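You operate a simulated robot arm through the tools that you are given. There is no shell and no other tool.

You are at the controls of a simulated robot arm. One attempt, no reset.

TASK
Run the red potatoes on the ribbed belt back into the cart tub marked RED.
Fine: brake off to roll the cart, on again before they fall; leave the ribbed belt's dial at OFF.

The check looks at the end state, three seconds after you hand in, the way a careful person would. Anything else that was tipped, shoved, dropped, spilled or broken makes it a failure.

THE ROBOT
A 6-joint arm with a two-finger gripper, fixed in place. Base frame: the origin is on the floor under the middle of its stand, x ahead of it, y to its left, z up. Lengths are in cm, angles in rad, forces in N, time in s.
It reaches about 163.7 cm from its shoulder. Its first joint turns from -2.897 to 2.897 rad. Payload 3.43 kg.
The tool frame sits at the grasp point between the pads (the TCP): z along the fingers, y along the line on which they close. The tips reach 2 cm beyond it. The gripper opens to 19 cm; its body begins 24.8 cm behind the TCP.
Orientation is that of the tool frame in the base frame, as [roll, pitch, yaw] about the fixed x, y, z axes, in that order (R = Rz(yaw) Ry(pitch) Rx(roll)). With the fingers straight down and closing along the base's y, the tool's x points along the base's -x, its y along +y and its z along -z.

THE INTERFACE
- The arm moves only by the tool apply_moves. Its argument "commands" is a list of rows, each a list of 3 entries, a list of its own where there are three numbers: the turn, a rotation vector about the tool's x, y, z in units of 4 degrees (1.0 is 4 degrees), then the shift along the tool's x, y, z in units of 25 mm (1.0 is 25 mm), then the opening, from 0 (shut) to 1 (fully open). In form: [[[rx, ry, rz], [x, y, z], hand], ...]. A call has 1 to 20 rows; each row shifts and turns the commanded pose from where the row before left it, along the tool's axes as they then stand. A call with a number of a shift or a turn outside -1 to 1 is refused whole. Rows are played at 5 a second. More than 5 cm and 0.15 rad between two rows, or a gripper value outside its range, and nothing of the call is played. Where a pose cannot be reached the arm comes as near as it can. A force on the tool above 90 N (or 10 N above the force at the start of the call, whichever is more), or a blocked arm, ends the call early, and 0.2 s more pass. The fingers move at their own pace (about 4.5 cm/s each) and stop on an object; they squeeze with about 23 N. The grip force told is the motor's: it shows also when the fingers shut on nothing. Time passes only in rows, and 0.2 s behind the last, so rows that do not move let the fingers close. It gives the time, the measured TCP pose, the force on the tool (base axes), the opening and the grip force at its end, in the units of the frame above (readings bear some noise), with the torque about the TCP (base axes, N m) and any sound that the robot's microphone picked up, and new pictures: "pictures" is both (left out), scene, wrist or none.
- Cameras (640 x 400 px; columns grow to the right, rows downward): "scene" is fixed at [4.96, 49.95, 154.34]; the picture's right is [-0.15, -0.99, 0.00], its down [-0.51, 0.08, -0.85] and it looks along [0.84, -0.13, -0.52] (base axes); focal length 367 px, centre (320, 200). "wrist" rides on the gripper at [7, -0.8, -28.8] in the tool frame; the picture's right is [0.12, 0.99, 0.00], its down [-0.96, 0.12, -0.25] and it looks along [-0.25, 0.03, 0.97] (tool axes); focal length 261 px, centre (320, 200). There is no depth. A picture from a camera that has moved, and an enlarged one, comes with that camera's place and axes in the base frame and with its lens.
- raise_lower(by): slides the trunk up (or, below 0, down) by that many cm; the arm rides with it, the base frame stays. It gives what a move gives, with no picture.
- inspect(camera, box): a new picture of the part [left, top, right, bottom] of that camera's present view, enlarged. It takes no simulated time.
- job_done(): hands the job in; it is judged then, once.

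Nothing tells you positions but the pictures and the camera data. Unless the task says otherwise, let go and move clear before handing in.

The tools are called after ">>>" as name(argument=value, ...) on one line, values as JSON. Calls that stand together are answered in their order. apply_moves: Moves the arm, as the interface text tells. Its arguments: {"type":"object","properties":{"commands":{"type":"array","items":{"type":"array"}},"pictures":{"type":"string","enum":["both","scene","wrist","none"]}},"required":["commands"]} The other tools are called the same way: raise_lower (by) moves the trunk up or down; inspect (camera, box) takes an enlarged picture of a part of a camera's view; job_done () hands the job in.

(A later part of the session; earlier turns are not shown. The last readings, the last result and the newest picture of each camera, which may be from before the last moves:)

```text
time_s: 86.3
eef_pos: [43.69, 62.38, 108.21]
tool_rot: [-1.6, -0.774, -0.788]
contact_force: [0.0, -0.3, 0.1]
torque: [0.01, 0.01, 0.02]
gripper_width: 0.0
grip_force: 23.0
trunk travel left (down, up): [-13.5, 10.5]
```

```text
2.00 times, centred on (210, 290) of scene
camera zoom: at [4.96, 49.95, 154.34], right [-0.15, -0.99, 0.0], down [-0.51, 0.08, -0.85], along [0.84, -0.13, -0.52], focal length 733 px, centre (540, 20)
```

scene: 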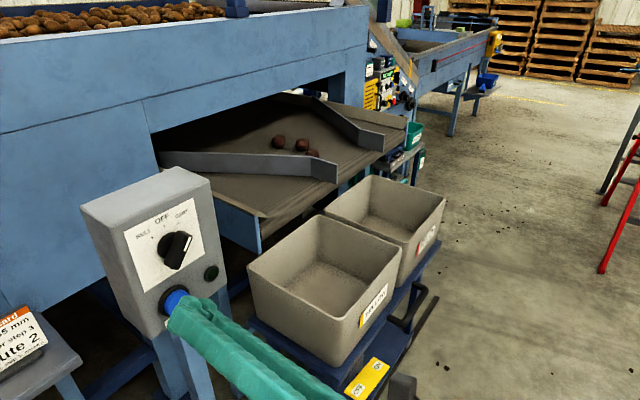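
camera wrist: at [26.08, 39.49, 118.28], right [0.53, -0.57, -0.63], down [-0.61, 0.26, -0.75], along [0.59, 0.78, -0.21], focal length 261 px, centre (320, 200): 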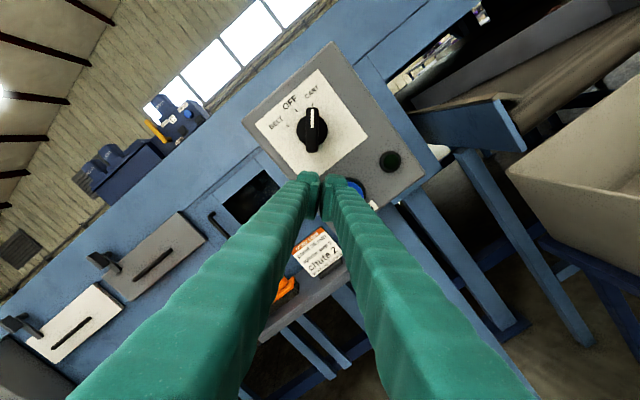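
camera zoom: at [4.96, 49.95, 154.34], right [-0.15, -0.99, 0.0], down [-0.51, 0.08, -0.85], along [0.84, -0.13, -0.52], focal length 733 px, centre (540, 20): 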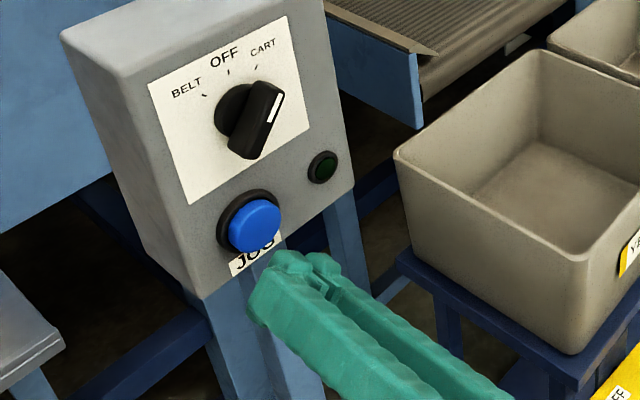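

>>> apply_moves(commands=[[[0, 0, 0], [0.39, 0.31, 0], 0], [[0, 0, 0], [0.39, 0.31, 0], 0], [[0, 0, 0], [0, 0, 0], 0]])

>>> inspect(camera="wrist", box=[240, 110, 400, 240])

>>> inspect(camera="scene", box=[110, 190, 310, 390])

```text
time_s: 87.1
eef_pos: [45.57, 61.19, 108.84]
tool_rot: [-1.606, -0.773, -0.787]
contact_force: [-0.3, 0.4, -0.2]
torque: [0.0, 0.01, 0.0]
gripper_width: 0.0
grip_force: 23.4
out of reach, approached as far as the arm can: row 2
trunk travel left (down, up): [-13.5, 10.5]
camera wrist: at [27.94, 38.2, 115.04], right [0.53, -0.58, -0.63], down [-0.61, 0.26, -0.75], along [0.59, 0.78, -0.22], focal length 261 px, centre (320, 200)
```

scene: 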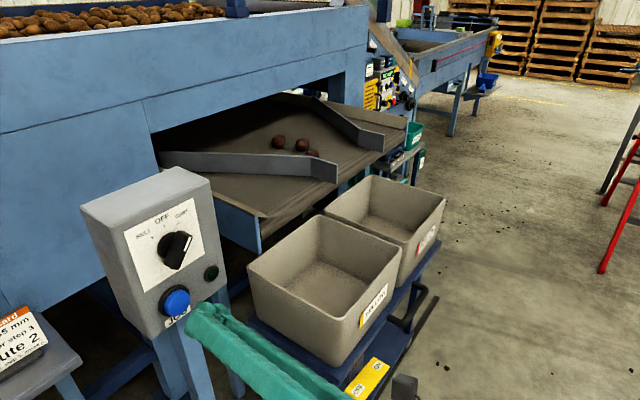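
wrist: 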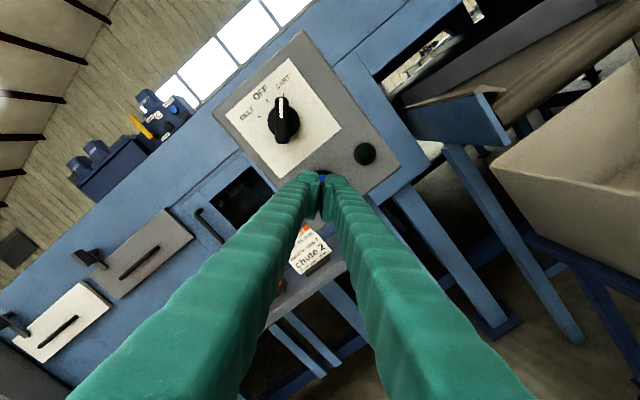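

```text
3.08 times, centred on (320, 175) of wrist
camera zoom: at [27.94, 38.2, 115.04], right [0.53, -0.58, -0.63], down [-0.61, 0.26, -0.75], along [0.59, 0.78, -0.22], focal length 802 px, centre (320, 277)
```

zoom: 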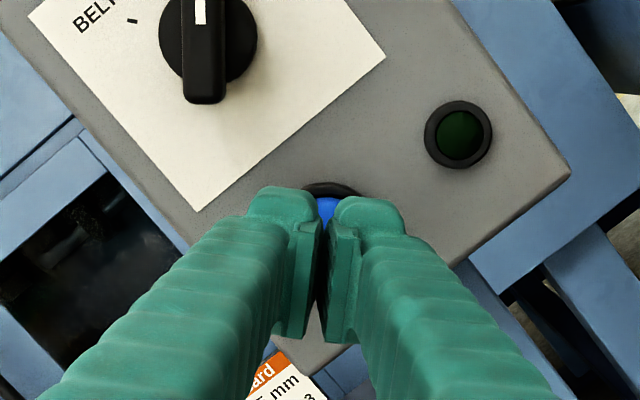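

```text
2.00 times, centred on (210, 290) of scene
camera zoom: at [4.96, 49.95, 154.34], right [-0.15, -0.99, 0.0], down [-0.51, 0.08, -0.85], along [0.84, -0.13, -0.52], focal length 733 px, centre (540, 20)
```

zoom: 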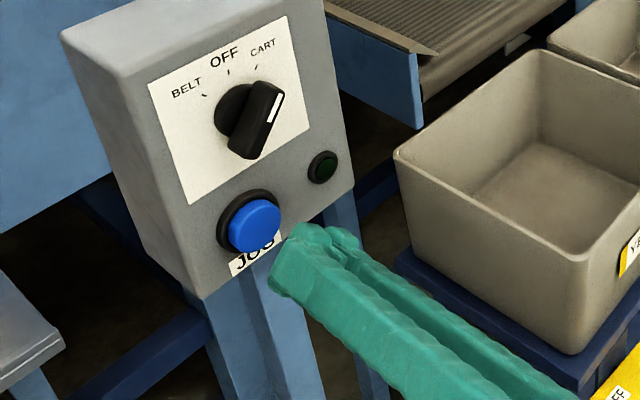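

Fingertips line up with JOG. I'll advance to it carefully.

>>> apply_moves(commands=[[[0, 0, 0], [0, 0, 0.5], 0], [[0, 0, 0], [0, 0, 0.5], 0], [[0, 0, 0], [0, 0, 0.4], 0], [[0, 0, 0], [0, 0, 0.2], 0], [[0, 0, 0], [0, 0, 0], 0]])

>>> inspect(camera="scene", box=[110, 190, 270, 330])

>>> inspect(camera="wrist", box=[240, 110, 400, 240])

```text
time_s: 88.3
eef_pos: [48.52, 63.75, 108.82]
tool_rot: [-1.6, -0.772, -0.79]
contact_force: [-0.5, 0.4, 0.1]
torque: [0.03, -0.03, 0.0]
gripper_width: 0.0
grip_force: 23.1
trunk travel left (down, up): [-13.5, 10.5]
camera wrist: at [30.9, 40.91, 114.84], right [0.53, -0.57, -0.63], down [-0.61, 0.26, -0.75], along [0.59, 0.78, -0.21], focal length 261 px, centre (320, 200)
```

scene: 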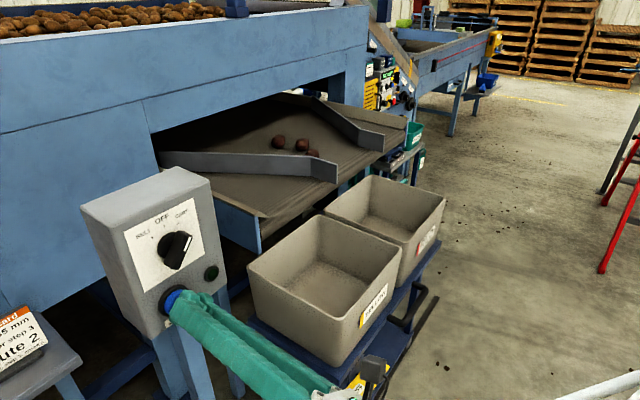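
wrist: 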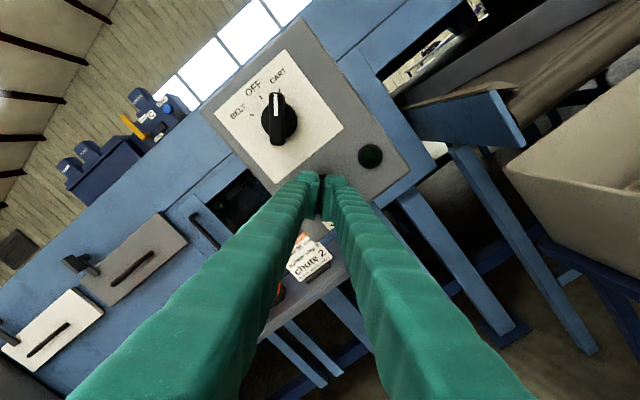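

```text
2.86 times, centred on (190, 260) of scene
camera zoom: at [4.96, 49.95, 154.34], right [-0.15, -0.99, 0.0], down [-0.51, 0.08, -0.85], along [0.84, -0.13, -0.52], focal length 1047 px, centre (691, 29)
```

zoom: 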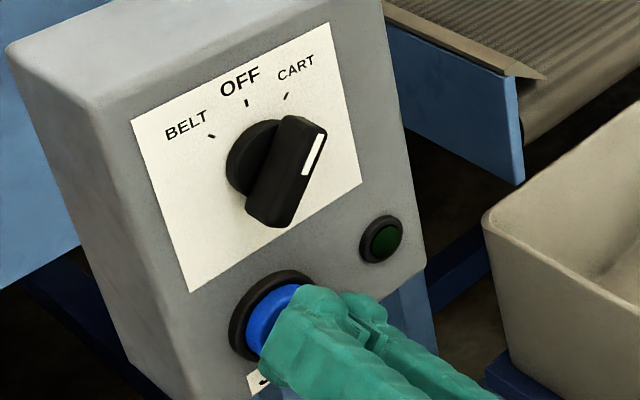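

```text
3.08 times, centred on (320, 175) of wrist
camera zoom: at [30.9, 40.91, 114.84], right [0.53, -0.57, -0.63], down [-0.61, 0.26, -0.75], along [0.59, 0.78, -0.21], focal length 802 px, centre (320, 277)
```

zoom: 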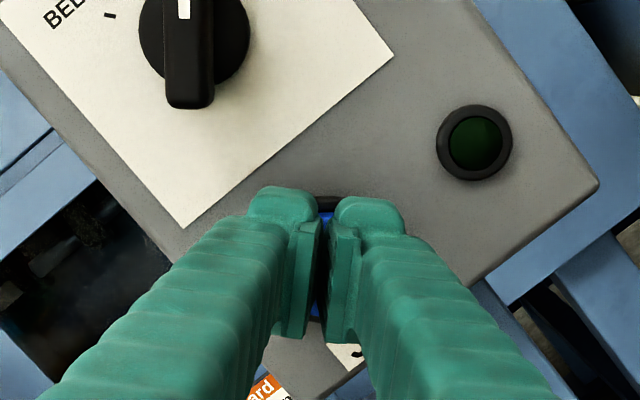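

>>> apply_moves(commands=[[[0, 0, 0], [0, 0, 0.1], 0], [[0, 0, 0], [0, 0, 0.1], 0], [[0, 0, 0], [0, 0, 0.1], 0]])

>>> inspect(camera="scene", box=[110, 190, 270, 330])

```text
time_s: 89.1
eef_pos: [48.98, 64.31, 108.74]
tool_rot: [-1.6, -0.773, -0.789]
contact_force: [-0.5, 0.1, -0.2]
torque: [0.02, -0.02, 0.0]
gripper_width: 0.0
grip_force: 22.9
trunk travel left (down, up): [-13.5, 10.5]
camera wrist: at [31.44, 41.37, 114.83], right [0.53, -0.57, -0.63], down [-0.61, 0.26, -0.75], along [0.59, 0.78, -0.21], focal length 261 px, centre (320, 200)
```

scene: 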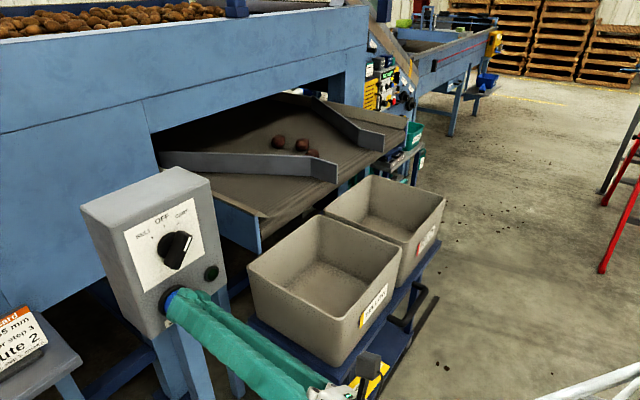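
wrist: 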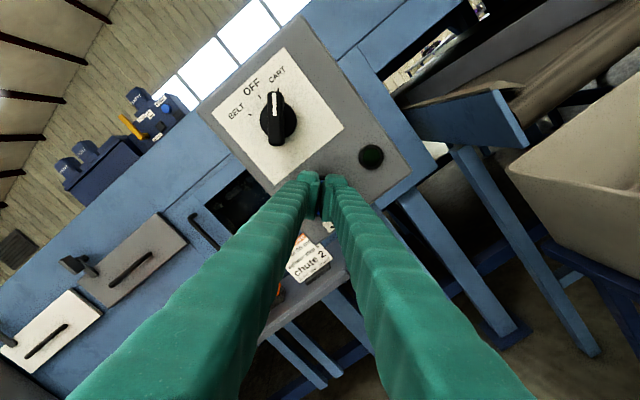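

```text
2.86 times, centred on (190, 260) of scene
camera zoom: at [4.96, 49.95, 154.34], right [-0.15, -0.99, 0.0], down [-0.51, 0.08, -0.85], along [0.84, -0.13, -0.52], focal length 1047 px, centre (691, 29)
```

zoom: 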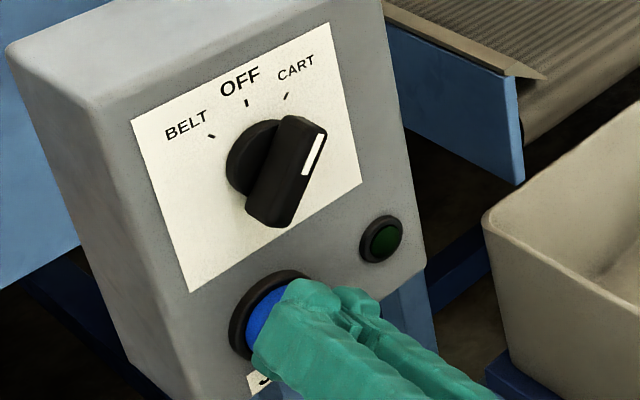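

>>> apply_moves(commands=[[[0, 0, 0], [0, 0, 0.1], 0], [[0, 0, 0], [0, 0, 0.1], 0]], pictures="scene")

>>> inspect(camera="scene", box=[110, 190, 270, 330])

```text
time_s: 89.7
eef_pos: [49.54, 64.7, 108.71]
tool_rot: [-1.6, -0.773, -0.789]
contact_force: [0.0, -0.4, -0.4]
torque: [-0.01, 0.01, 0.0]
gripper_width: 0.01
grip_force: 22.8
trunk travel left (down, up): [-13.5, 10.5]
```

scene: 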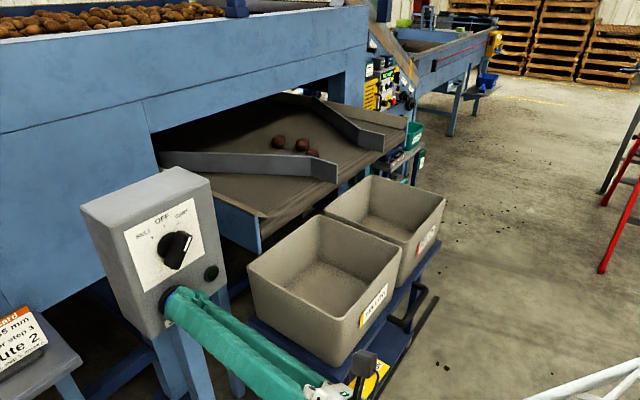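

```text
2.86 times, centred on (190, 260) of scene
camera zoom: at [4.96, 49.95, 154.34], right [-0.15, -0.99, 0.0], down [-0.51, 0.08, -0.85], along [0.84, -0.13, -0.52], focal length 1047 px, centre (691, 29)
```

zoom: 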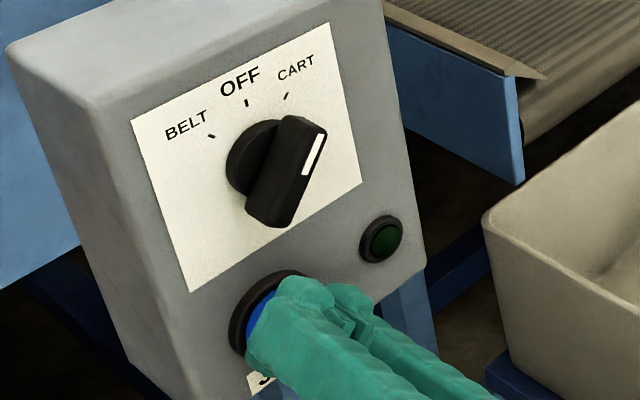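

>>> apply_moves(commands=[[[0, 0, 0], [0, 0, 0.1], 0], [[0, 0, 0], [0, 0, 0.1], 0]], pictures="scene")

>>> inspect(camera="scene", box=[110, 190, 270, 330])

```text
time_s: 90.3
eef_pos: [49.67, 65.01, 108.84]
tool_rot: [-1.597, -0.775, -0.791]
contact_force: [-0.8, -2.1, 1.2]
torque: [0.02, 0.0, 0.01]
gripper_width: 0.01
grip_force: 22.7
trunk travel left (down, up): [-13.5, 10.5]
```

scene: 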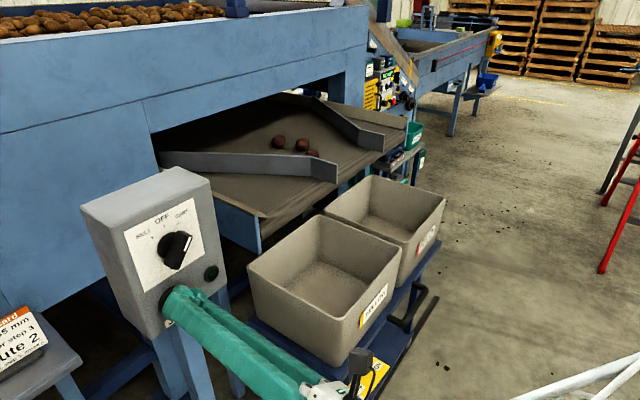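

```text
2.86 times, centred on (190, 260) of scene
camera zoom: at [4.96, 49.95, 154.34], right [-0.15, -0.99, 0.0], down [-0.51, 0.08, -0.85], along [0.84, -0.13, -0.52], focal length 1047 px, centre (691, 29)
```

zoom: 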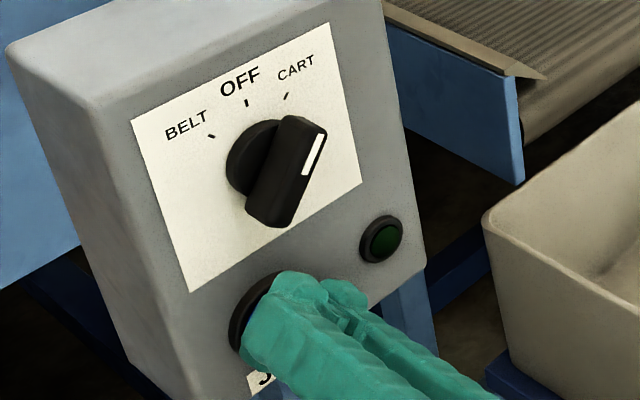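

First contact felt. Pressing further in small steps while watching the belt.

>>> apply_moves(commands=[[[0, 0, 0], [0, 0, 0.1], 0], [[0, 0, 0], [0, 0, 0.1], 0], [[0, 0, 0], [0, 0, 0], 0]], pictures="scene")

>>> inspect(camera="scene", box=[150, 80, 450, 300])

```text
time_s: 91.1
eef_pos: [50.09, 65.36, 108.77]
tool_rot: [-1.6, -0.773, -0.789]
contact_force: [-7.1, -3.6, -1.3]
torque: [0.01, -0.03, 0.1]
gripper_width: 0.0
grip_force: 22.3
trunk travel left (down, up): [-13.5, 10.5]
heard: click
```

scene: 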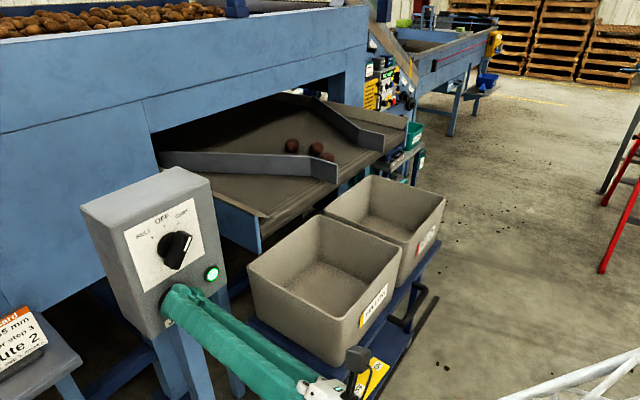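

```text
1.82 times, centred on (300, 190) of scene
camera zoom: at [4.96, 49.95, 154.34], right [-0.15, -0.99, 0.0], down [-0.51, 0.08, -0.85], along [0.84, -0.13, -0.52], focal length 666 px, centre (356, 218)
```

zoom: 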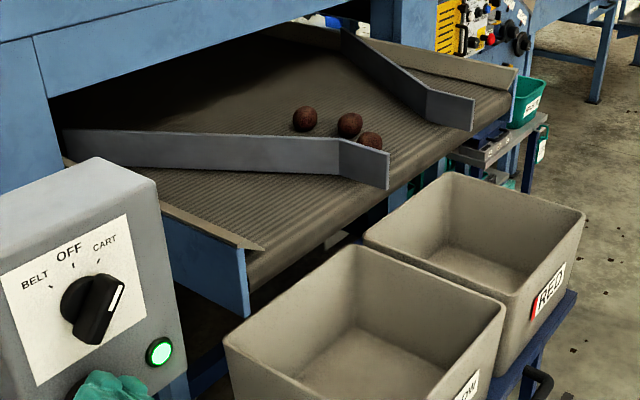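

JOG clicks, the lamp is lit, and the potatoes are moving towards the cart. Holding and watching.

>>> apply_moves(commands=[[[0, 0, 0], [0, 0, 0], 0], [[0, 0, 0], [0, 0, 0], 0]], pictures="scene")

>>> inspect(camera="scene", box=[200, 80, 470, 300])

```text
time_s: 91.7
eef_pos: [50.11, 65.44, 108.79]
tool_rot: [-1.6, -0.773, -0.789]
contact_force: [-8.5, -3.6, -1.6]
torque: [0.02, -0.02, 0.14]
gripper_width: 0.0
grip_force: 23.7
trunk travel left (down, up): [-13.5, 10.5]
```

scene: 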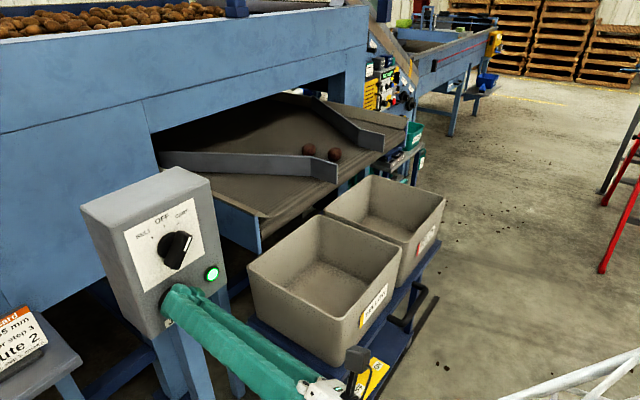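

```text
1.82 times, centred on (335, 190) of scene
camera zoom: at [4.96, 49.95, 154.34], right [-0.15, -0.99, 0.0], down [-0.51, 0.08, -0.85], along [0.84, -0.13, -0.52], focal length 666 px, centre (293, 218)
```

zoom: 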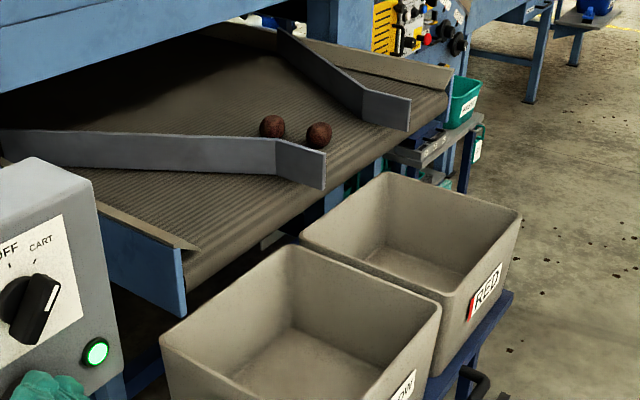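

>>> apply_moves(commands=[[[0, 0, 0], [0, 0, 0], 0], [[0, 0, 0], [0, 0, 0], 0]], pictures="scene")

>>> inspect(camera="scene", box=[200, 80, 470, 300])

```text
time_s: 92.3
eef_pos: [50.07, 65.38, 108.72]
tool_rot: [-1.6, -0.774, -0.788]
contact_force: [-8.7, -3.6, -2.5]
torque: [-0.03, -0.03, 0.15]
gripper_width: 0.0
grip_force: 23.3
trunk travel left (down, up): [-13.5, 10.5]
```

scene: 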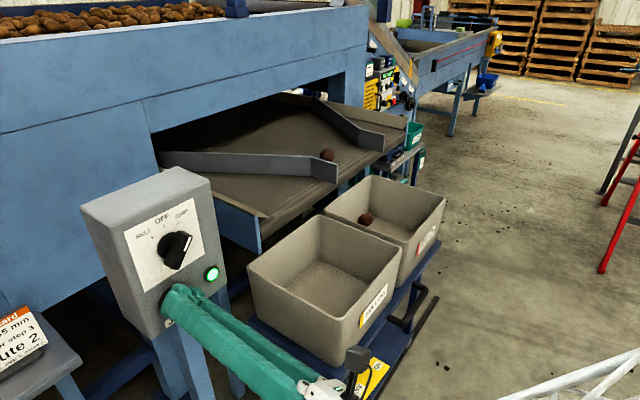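

```text
1.82 times, centred on (335, 190) of scene
camera zoom: at [4.96, 49.95, 154.34], right [-0.15, -0.99, 0.0], down [-0.51, 0.08, -0.85], along [0.84, -0.13, -0.52], focal length 666 px, centre (293, 218)
```

zoom: 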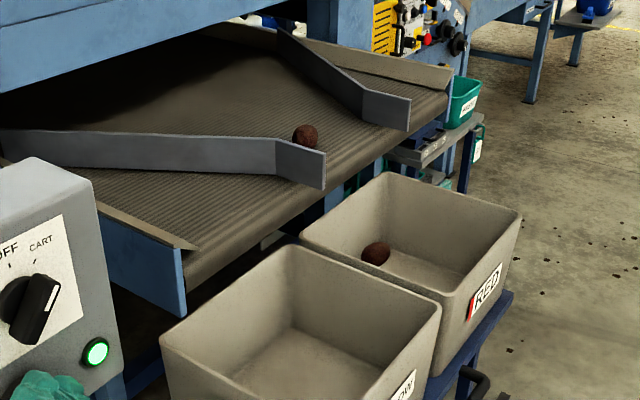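

The first potato is in the RED tub. I'll keep holding.

>>> apply_moves(commands=[[[0, 0, 0], [0, 0, 0], 0], [[0, 0, 0], [0, 0, 0], 0], [[0, 0, 0], [0, 0, 0], 0]], pictures="scene")

>>> inspect(camera="scene", box=[200, 80, 470, 300])

```text
time_s: 93.1
eef_pos: [50.09, 65.5, 108.77]
tool_rot: [-1.6, -0.772, -0.788]
contact_force: [-8.2, -3.4, -1.4]
torque: [-0.01, -0.05, 0.13]
gripper_width: 0.0
grip_force: 22.9
trunk travel left (down, up): [-13.5, 10.5]
```

scene: 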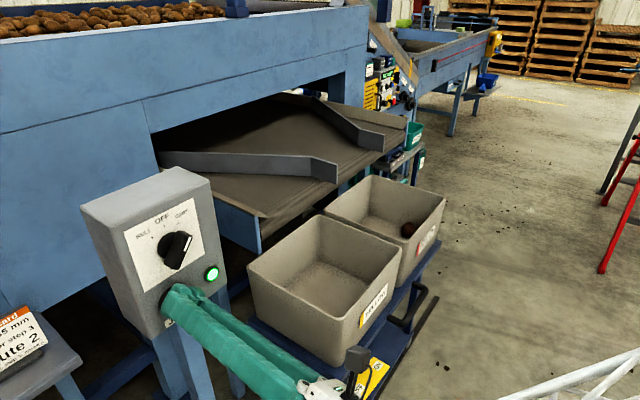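

```text
1.82 times, centred on (335, 190) of scene
camera zoom: at [4.96, 49.95, 154.34], right [-0.15, -0.99, 0.0], down [-0.51, 0.08, -0.85], along [0.84, -0.13, -0.52], focal length 666 px, centre (293, 218)
```

zoom: 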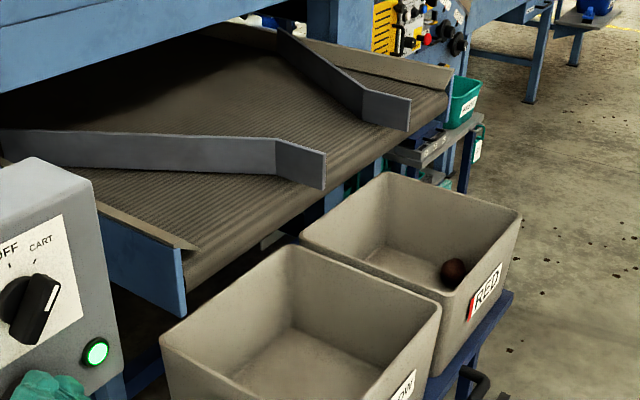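

>>> apply_moves(commands=[[[0, 0, 0], [0, 0, 0], 0], [[0, 0, 0], [0, 0, 0], 0], [[0, 0, 0], [0, 0, 0], 0]], pictures="scene")

>>> inspect(camera="scene", box=[200, 80, 470, 300])

```text
time_s: 93.9
eef_pos: [50.04, 65.4, 108.91]
tool_rot: [-1.599, -0.772, -0.788]
contact_force: [-7.4, -4.2, -1.2]
torque: [0.01, -0.02, 0.16]
gripper_width: 0.0
grip_force: 23.2
trunk travel left (down, up): [-13.5, 10.5]
```

scene: 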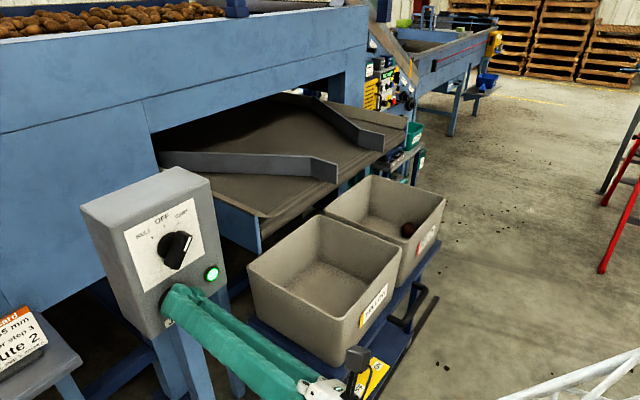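

```text
1.82 times, centred on (335, 190) of scene
camera zoom: at [4.96, 49.95, 154.34], right [-0.15, -0.99, 0.0], down [-0.51, 0.08, -0.85], along [0.84, -0.13, -0.52], focal length 666 px, centre (293, 218)
```

zoom: 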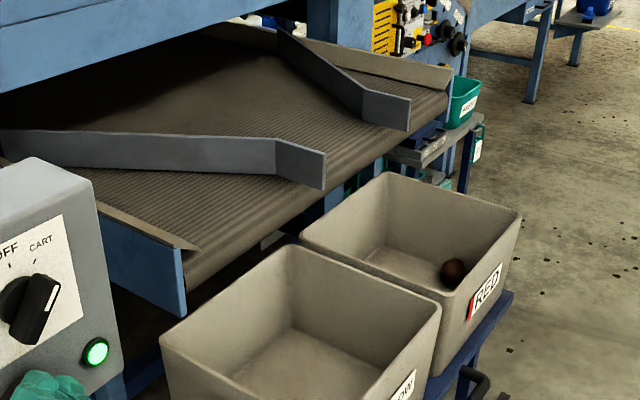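

>>> apply_moves(commands=[[[0, 0, 0], [0, 0, 0], 0], [[0, 0, 0], [0, 0, 0], 0], [[0, 0, 0], [0, 0, 0], 0], [[0, 0, 0], [0, 0, 0], 0], [[0, 0, 0], [0, 0, 0], 0], [[0, 0, 0], [0, 0, 0], 0]], pictures="scene")

>>> inspect(camera="scene", box=[150, 80, 420, 260])

>>> inspect(camera="scene", box=[310, 160, 460, 280])

```text
time_s: 95.3
eef_pos: [50.16, 65.42, 108.75]
tool_rot: [-1.599, -0.774, -0.787]
contact_force: [-7.5, -3.9, -0.3]
torque: [0.02, -0.04, 0.14]
gripper_width: 0.0
grip_force: 22.7
trunk travel left (down, up): [-13.5, 10.5]
```

scene: 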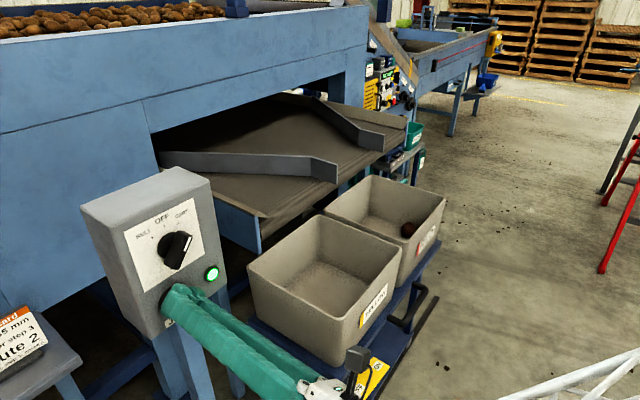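

```text
2.22 times, centred on (285, 170) of scene
camera zoom: at [4.96, 49.95, 154.34], right [-0.15, -0.99, 0.0], down [-0.51, 0.08, -0.85], along [0.84, -0.13, -0.52], focal length 815 px, centre (398, 267)
```

zoom: 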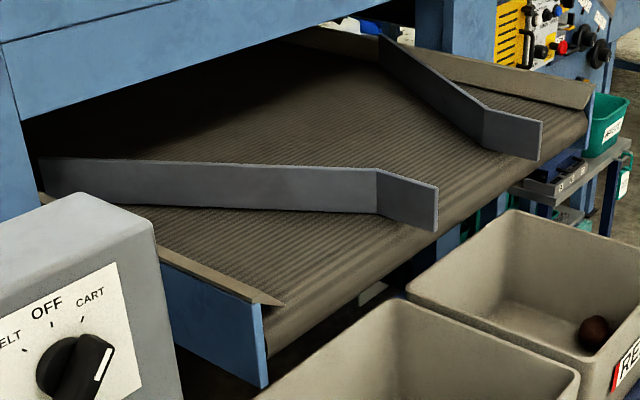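

```text
3.33 times, centred on (385, 220) of scene
camera zoom: at [4.96, 49.95, 154.34], right [-0.15, -0.99, 0.0], down [-0.51, 0.08, -0.85], along [0.84, -0.13, -0.52], focal length 1222 px, centre (103, 133)
```

zoom: 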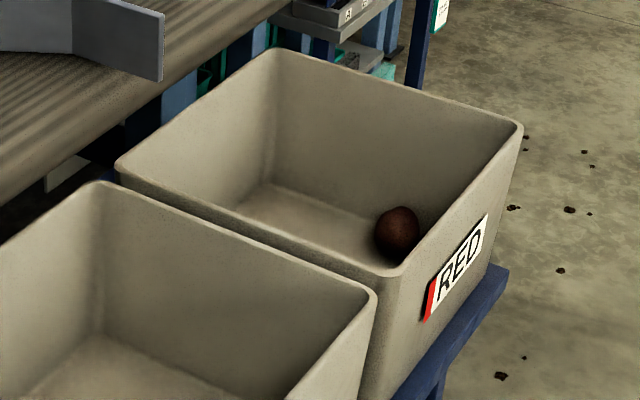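

The belt section looks clear. I'll release JOG now, back off, and restore the trunk height.

>>> apply_moves(commands=[[[0, 0, 0], [0, 0, -0.4], 0], [[0, 0, 0], [0, 0, -0.7], 0], [[0, 0, 0], [0, 0, -0.7], 0], [[0, 0, 0], [0, 0, -0.7], 0], [[0, 0, 0], [0, 0, 0], 0]])

>>> raise_lower(by=4)

>>> inspect(camera="wrist", box=[160, 60, 480, 260])

```text
time_s: 96.5
eef_pos: [45.69, 61.13, 108.73]
tool_rot: [-1.603, -0.774, -0.787]
contact_force: [-0.8, 0.4, 0.0]
torque: [0.0, 0.0, 0.02]
gripper_width: 0.0
grip_force: 23.2
trunk travel left (down, up): [-13.5, 10.5]
camera wrist: at [27.92, 38.17, 115.06], right [0.53, -0.57, -0.63], down [-0.61, 0.26, -0.75], along [0.59, 0.78, -0.21], focal length 261 px, centre (320, 200)
```

scene: 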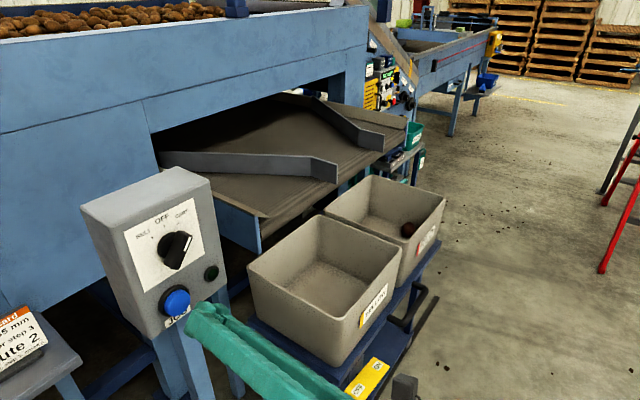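
wrist: 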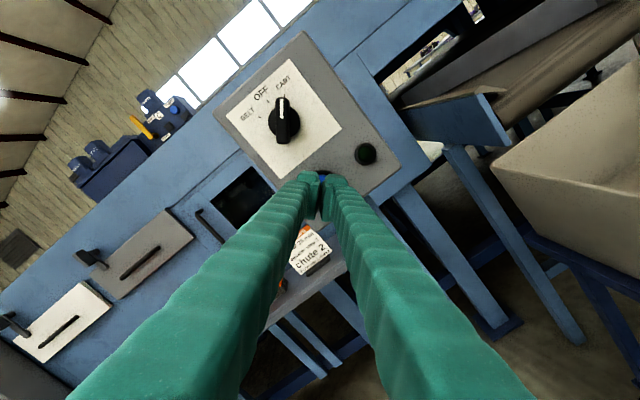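

```text
time_s: 97.3
eef_pos: [45.65, 61.14, 112.96]
tool_rot: [-1.603, -0.771, -0.79]
contact_force: [0.6, -0.5, 0.2]
torque: [-0.01, 0.0, -0.03]
gripper_width: 0.0
grip_force: 23.0
trunk travel left (down, up): [-17.5, 6.5]
```

```text
2.00 times, centred on (320, 160) of wrist
camera zoom: at [27.92, 38.18, 119.07], right [0.53, -0.57, -0.63], down [-0.61, 0.26, -0.75], along [0.59, 0.78, -0.21], focal length 521 px, centre (320, 280)
```

zoom: 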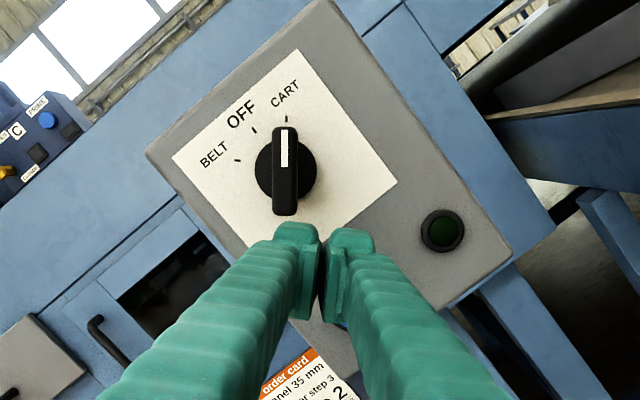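

JOG is released and the lamp is off; the third potato had ample time to drop. Next I'll go back up to the knob, open, and align to turn the dial from CART to OFF.

>>> apply_moves(commands=[[[0, 0, 0], [0.68, -0.368, 0], 0.28], [[0, 0, 0], [0.68, -0.368, 0], 0.28], [[0, 0, 0], [0.68, -0.368, 0], 0.28], [[0, 0, 0], [0, 0, 0], 0.28], [[0, 0, 0], [0, 0, 0], 0.28]])

>>> inspect(camera="wrist", box=[240, 110, 400, 240])

```text
time_s: 98.5
eef_pos: [46.98, 59.83, 118.43]
tool_rot: [-1.603, -0.774, -0.79]
contact_force: [0.0, 0.4, -0.6]
torque: [0.0, 0.02, 0.04]
gripper_width: 5.3
grip_force: 0.1
trunk travel left (down, up): [-17.5, 6.5]
camera wrist: at [29.34, 36.98, 124.64], right [0.53, -0.57, -0.63], down [-0.61, 0.26, -0.75], along [0.59, 0.78, -0.21], focal length 261 px, centre (320, 200)
```

scene: 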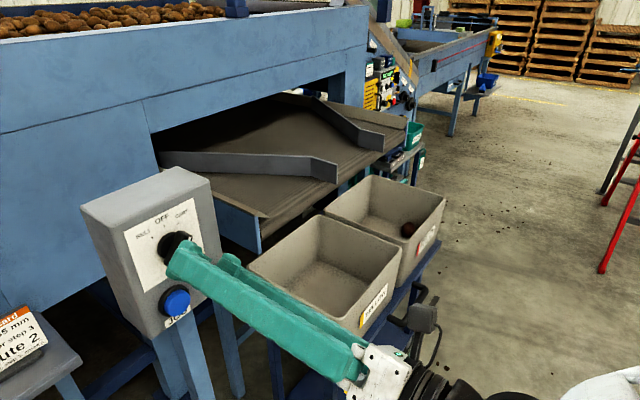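
wrist: 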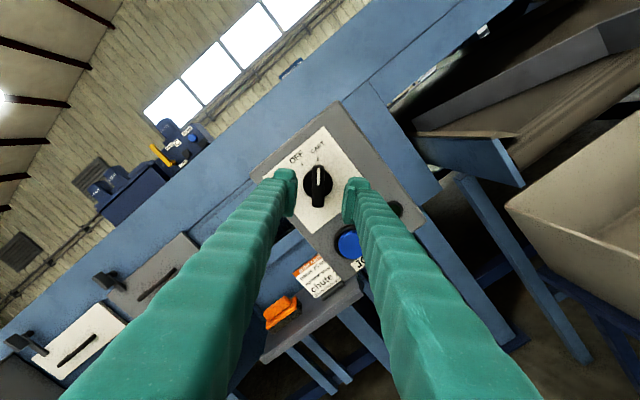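

```text
3.08 times, centred on (320, 175) of wrist
camera zoom: at [29.34, 36.98, 124.64], right [0.53, -0.57, -0.63], down [-0.61, 0.26, -0.75], along [0.59, 0.78, -0.21], focal length 802 px, centre (320, 277)
```

zoom: 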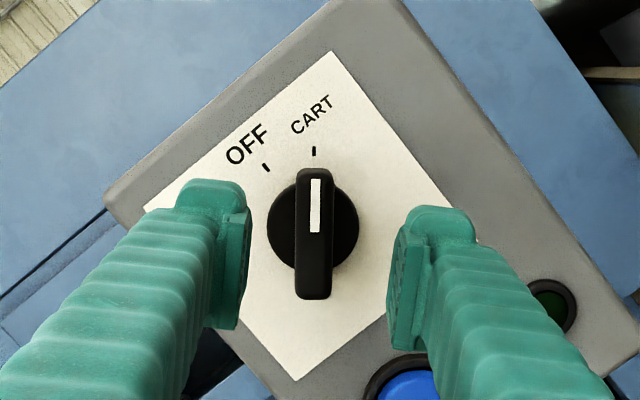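

>>> apply_moves(commands=[[[0, 0, 0], [0, -0.06, 0.7], 0.28], [[0, 0, 0], [0, 0, 0.7], 0.28], [[0, 0, 0], [0, 0, 0.45], 0.28], [[0, 0, 0], [0, 0, 0.27], 0.28], [[0, 0, 0], [0, 0, 0], 0.2], [[0, 0, 0], [0, 0, 0], 0.1], [[0, 0, 0], [0, 0, 0], 0], [[0, 0, 0], [0, 0, 0], 0], [[0, 0, 0], [0, 0, 0], 0]])

>>> inspect(camera="wrist", box=[240, 110, 400, 240])

```text
time_s: 100.5
eef_pos: [50.72, 63.69, 118.43]
tool_rot: [-1.602, -0.774, -0.791]
contact_force: [1.1, 3.0, 2.6]
torque: [-0.86, -0.94, 0.06]
gripper_width: 1.82
grip_force: 45.0
trunk travel left (down, up): [-17.5, 6.5]
camera wrist: at [33.04, 40.85, 124.6], right [0.53, -0.57, -0.63], down [-0.61, 0.26, -0.75], along [0.59, 0.78, -0.21], focal length 261 px, centre (320, 200)
```

scene: 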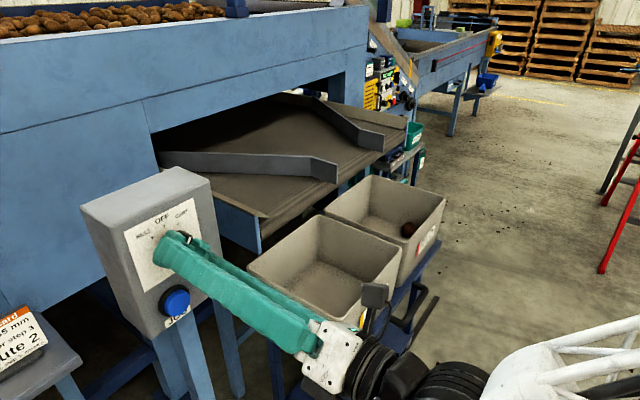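
wrist: 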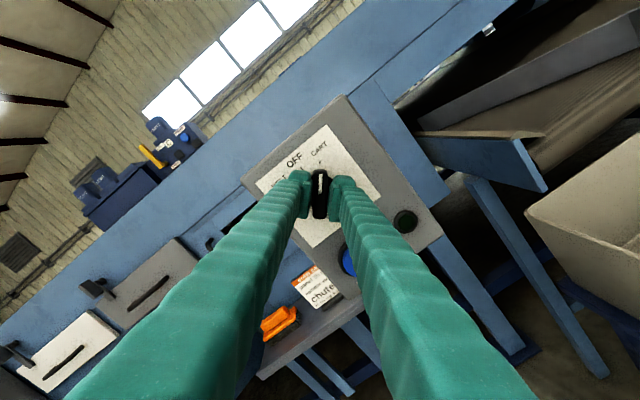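

```text
3.08 times, centred on (320, 175) of wrist
camera zoom: at [33.04, 40.85, 124.6], right [0.53, -0.57, -0.63], down [-0.61, 0.26, -0.75], along [0.59, 0.78, -0.21], focal length 802 px, centre (320, 277)
```

zoom: 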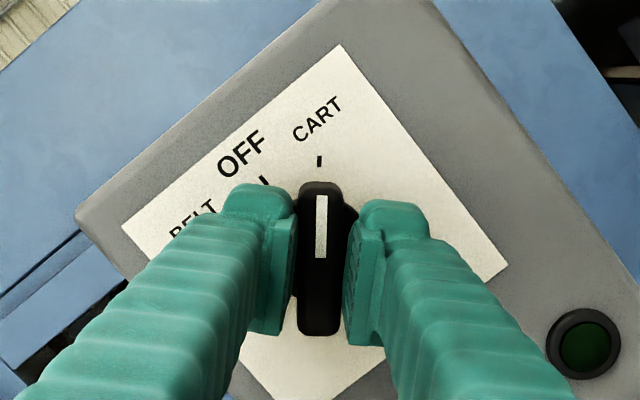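

Gripped cleanly. Turning back 45.6° counter-clockwise to OFF.

>>> apply_moves(commands=[[[0, 0, -0.5], [0, 0, 0], 0], [[0, 0, -1], [0, 0, 0], 0], [[0, 0, -1], [0, 0, 0], 0], [[0, 0, -1], [0, 0, 0], 0], [[0, 0, -1], [0, 0, 0], 0], [[0, 0, -1], [0, 0, 0], 0], [[0, 0, -1], [0, 0, 0], 0], [[0, 0, -1], [0, 0, 0], 0], [[0, 0, -1], [0, 0, 0], 0], [[0, 0, -1], [0, 0, 0], 0], [[0, 0, -1], [0, 0, 0], 0], [[0, 0, -0.9], [0, 0, 0], 0], [[0, 0, 0], [0, 0, 0], 0]])

>>> inspect(camera="wrist", box=[240, 110, 400, 240])

>>> inspect(camera="scene", box=[110, 190, 270, 330])

```text
time_s: 103.3
eef_pos: [50.84, 63.68, 118.39]
tool_rot: [-3.11, -1.549, 0.73]
contact_force: [11.4, 10.4, 8.3]
torque: [0.01, 0.0, 0.01]
gripper_width: 1.59
grip_force: 44.9
trunk travel left (down, up): [-17.5, 6.5]
camera wrist: at [29.41, 44.65, 126.12], right [0.69, -0.72, 0.12], down [-0.12, -0.27, -0.96], along [0.72, 0.64, -0.27], focal length 261 px, centre (320, 200)
```

scene: 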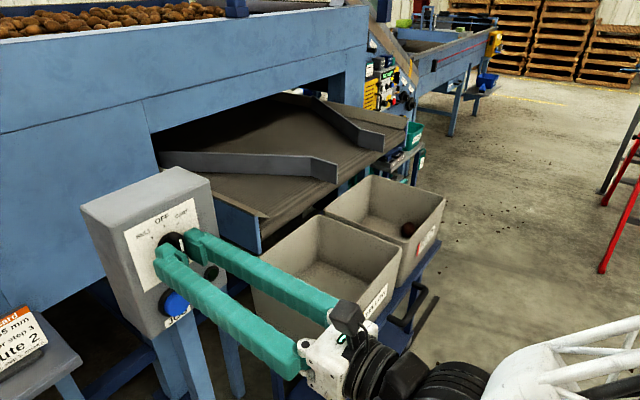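
wrist: 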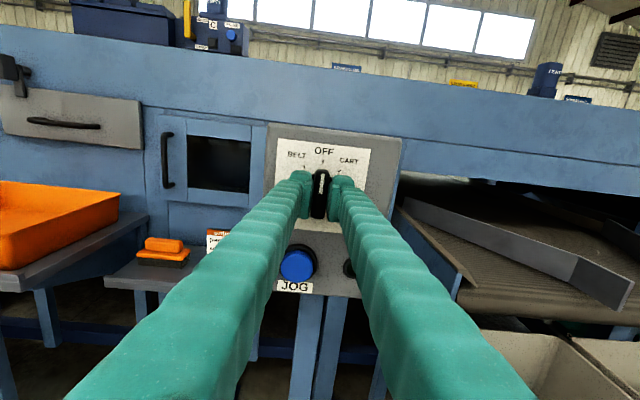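

```text
3.08 times, centred on (320, 175) of wrist
camera zoom: at [29.41, 44.65, 126.12], right [0.69, -0.72, 0.12], down [-0.12, -0.27, -0.96], along [0.72, 0.64, -0.27], focal length 802 px, centre (320, 277)
```

zoom: 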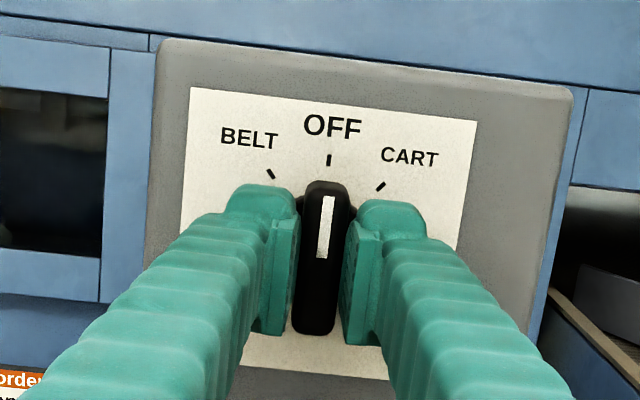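

```text
2.86 times, centred on (190, 260) of scene
camera zoom: at [4.96, 49.95, 154.34], right [-0.15, -0.99, 0.0], down [-0.51, 0.08, -0.85], along [0.84, -0.13, -0.52], focal length 1047 px, centre (691, 29)
```

zoom: 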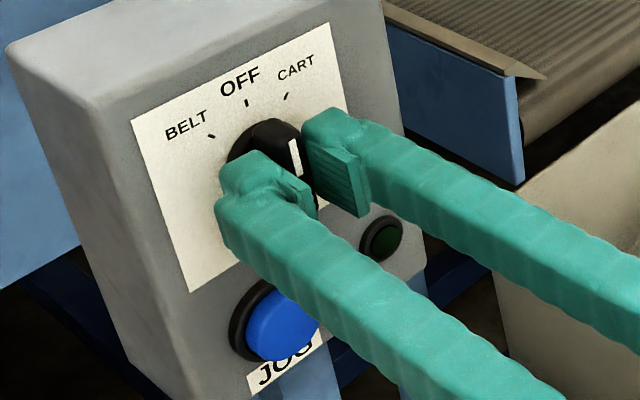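

The dial is at OFF with no residual torque. Opening and backing away, then I'll check everything.

>>> apply_moves(commands=[[[0, 0, 0], [0, 0, 0], 0.1], [[0, 0, 0], [0, 0, 0], 0.2], [[0, 0, 0], [0, 0, 0], 0.28], [[0, 0, 0], [0, 0, 0], 0.28], [[0, 0, 0], [0, 0, -0.8], 0.28], [[0, 0, 0], [0, 0, -0.8], 0.28], [[0, 0, 0], [0, 0, -0.8], 0.28], [[0, 0, 0], [0, 0, -0.6], 0.28], [[0, 0, 0], [0, 0, 0], 0.28]])

>>> inspect(camera="wrist", box=[240, 110, 400, 240])

>>> inspect(camera="scene", box=[110, 190, 270, 330])

```text
time_s: 105.3
eef_pos: [45.2, 58.7, 118.71]
tool_rot: [-3.09, -1.546, 0.706]
contact_force: [-0.3, -0.2, 0.2]
torque: [-0.01, -0.03, -0.01]
gripper_width: 5.32
grip_force: 0.0
trunk travel left (down, up): [-17.5, 6.5]
camera wrist: at [23.93, 39.5, 126.36], right [0.69, -0.72, 0.12], down [-0.12, -0.27, -0.96], along [0.72, 0.64, -0.27], focal length 261 px, centre (320, 200)
```

scene: 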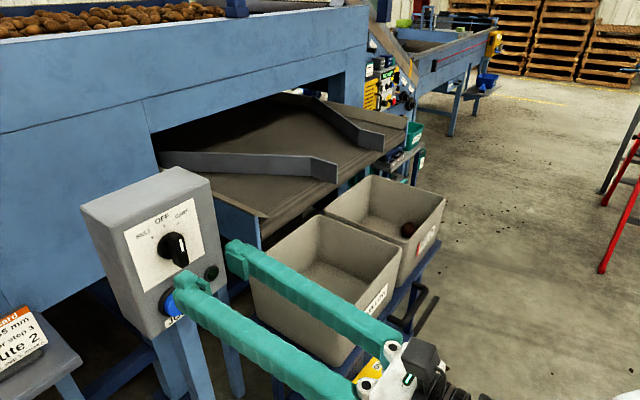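
wrist: 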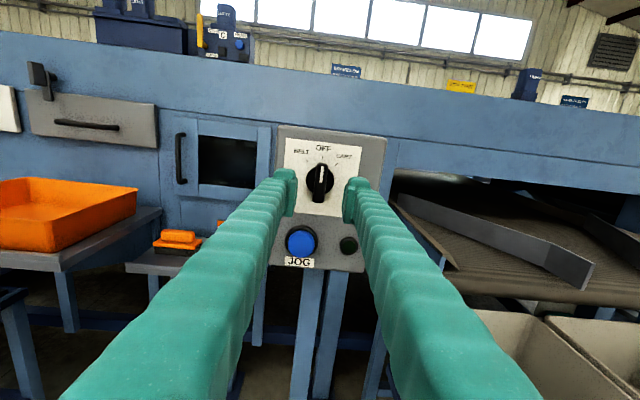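

```text
3.08 times, centred on (320, 175) of wrist
camera zoom: at [23.93, 39.5, 126.36], right [0.69, -0.72, 0.12], down [-0.12, -0.27, -0.96], along [0.72, 0.64, -0.27], focal length 802 px, centre (320, 277)
```

zoom: 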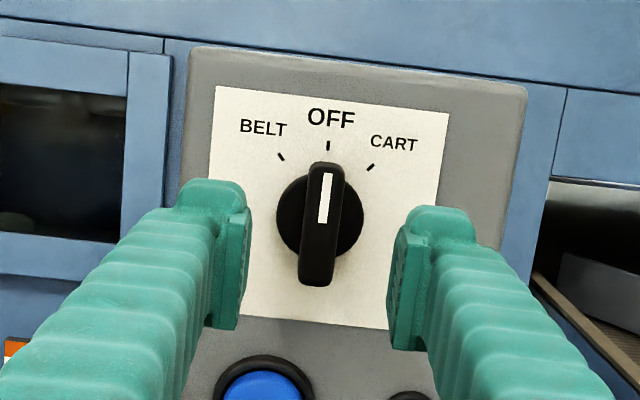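

```text
2.86 times, centred on (190, 260) of scene
camera zoom: at [4.96, 49.95, 154.34], right [-0.15, -0.99, 0.0], down [-0.51, 0.08, -0.85], along [0.84, -0.13, -0.52], focal length 1047 px, centre (691, 29)
```

zoom: 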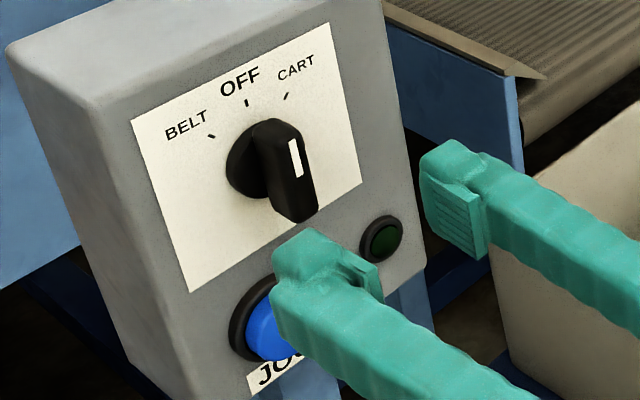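

The dial clearly reads OFF. Next I'll swing over the cart and look down into the RED tub to confirm all three potatoes landed there.

>>> apply_moves(commands=[[[0, -1, 0], [0, 0, 0], 0.28], [[0, -1, 0], [0, 0, 0], 0.28], [[0, -1, 0], [0, 0, 0], 0.28], [[0, -1, 0], [0, 0, 0], 0.28], [[0, -1, 0], [0, 0, 0], 0.28], [[0, -1, 0], [0, 0, 0], 0.28], [[0, -1, 0], [0, 0, 0], 0.28], [[0, -1, 0], [0, 0, 0], 0.28], [[0, -1, 0], [0, 0, 0], 0.28], [[0, -1, 0], [0, 0, 0], 0.28], [[0, -1, 0], [0, 0, 0], 0.28], [[0, 0, 0], [-0.163, 1, -0.092], 0.28], [[0, 0, 0], [-0.163, 1, -0.092], 0.28], [[0, 0, 0], [-0.163, 1, -0.092], 0.28], [[0, 0, 0], [-0.163, 1, -0.092], 0.28], [[0, 0, 0], [-0.163, 1, -0.092], 0.28], [[0, 0, 0], [-0.163, 1, -0.092], 0.28]])

```text
time_s: 108.9
eef_pos: [52.56, 46.64, 117.75]
tool_rot: [3.133, -0.781, 0.752]
contact_force: [-0.2, 0.4, 0.1]
torque: [0.0, 0.04, -0.01]
gripper_width: 5.34
grip_force: 0.0
out of reach, approached as far as the arm can: row 17
trunk travel left (down, up): [-17.5, 6.5]
camera wrist: at [40.56, 37.06, 143.06], right [0.74, -0.67, 0.09], down [-0.55, -0.67, -0.5], along [0.4, 0.32, -0.86], focal length 261 px, centre (320, 200)
```

scene: 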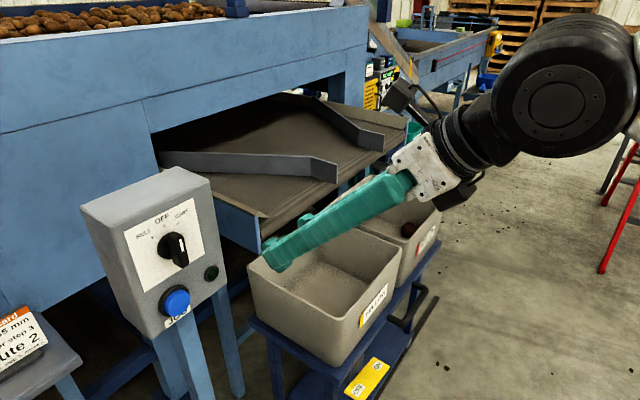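
wrist: 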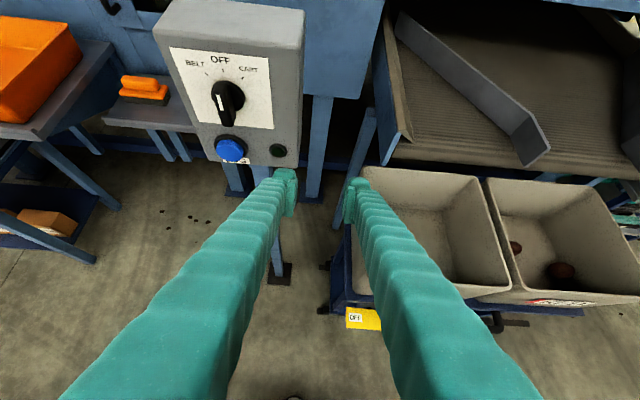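

>>> inspect(camera="wrist", box=[440, 150, 640, 320])

>>> inspect(camera="wrist", box=[130, 0, 330, 180])

>>> inspect(camera="wrist", box=[380, 0, 640, 180])

```text
2.35 times, centred on (540, 235) of wrist
camera zoom: at [40.56, 37.06, 143.06], right [0.74, -0.67, 0.09], down [-0.55, -0.67, -0.5], along [0.4, 0.32, -0.86], focal length 613 px, centre (-198, 118)
```

zoom: 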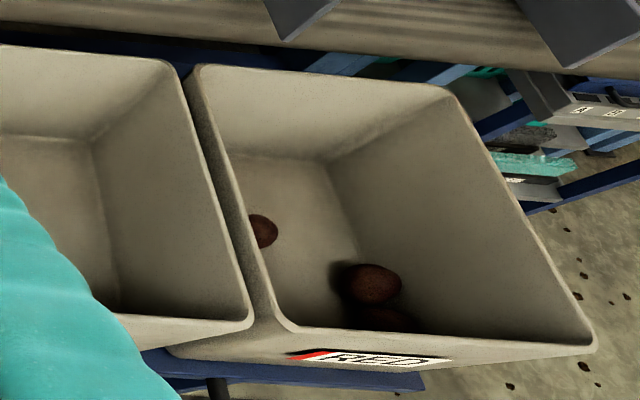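

```text
2.22 times, centred on (230, 90) of wrist
camera zoom: at [40.56, 37.06, 143.06], right [0.74, -0.67, 0.09], down [-0.55, -0.67, -0.5], along [0.4, 0.32, -0.86], focal length 579 px, centre (520, 444)
```

zoom: 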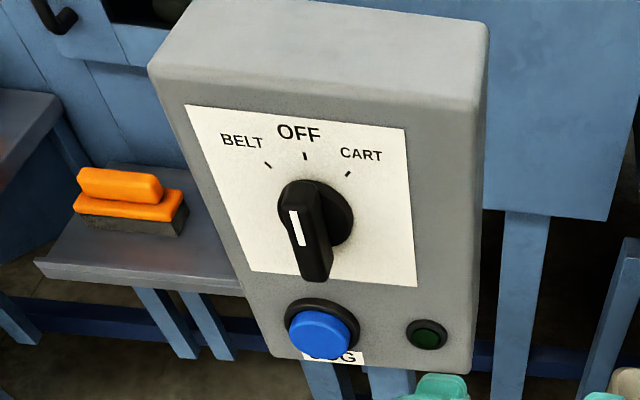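

```text
2.22 times, centred on (510, 90) of wrist
camera zoom: at [40.56, 37.06, 143.06], right [0.74, -0.67, 0.09], down [-0.55, -0.67, -0.5], along [0.4, 0.32, -0.86], focal length 579 px, centre (-102, 444)
```

zoom: 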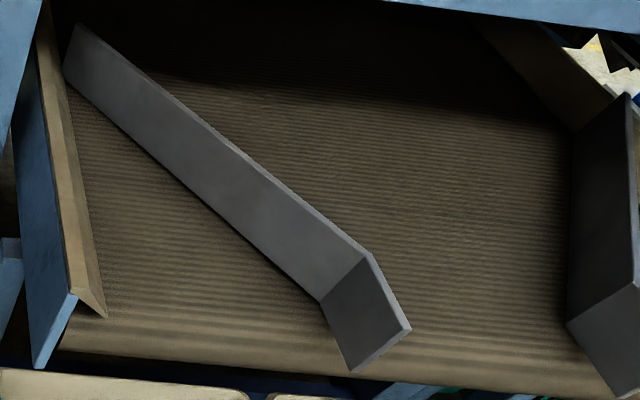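

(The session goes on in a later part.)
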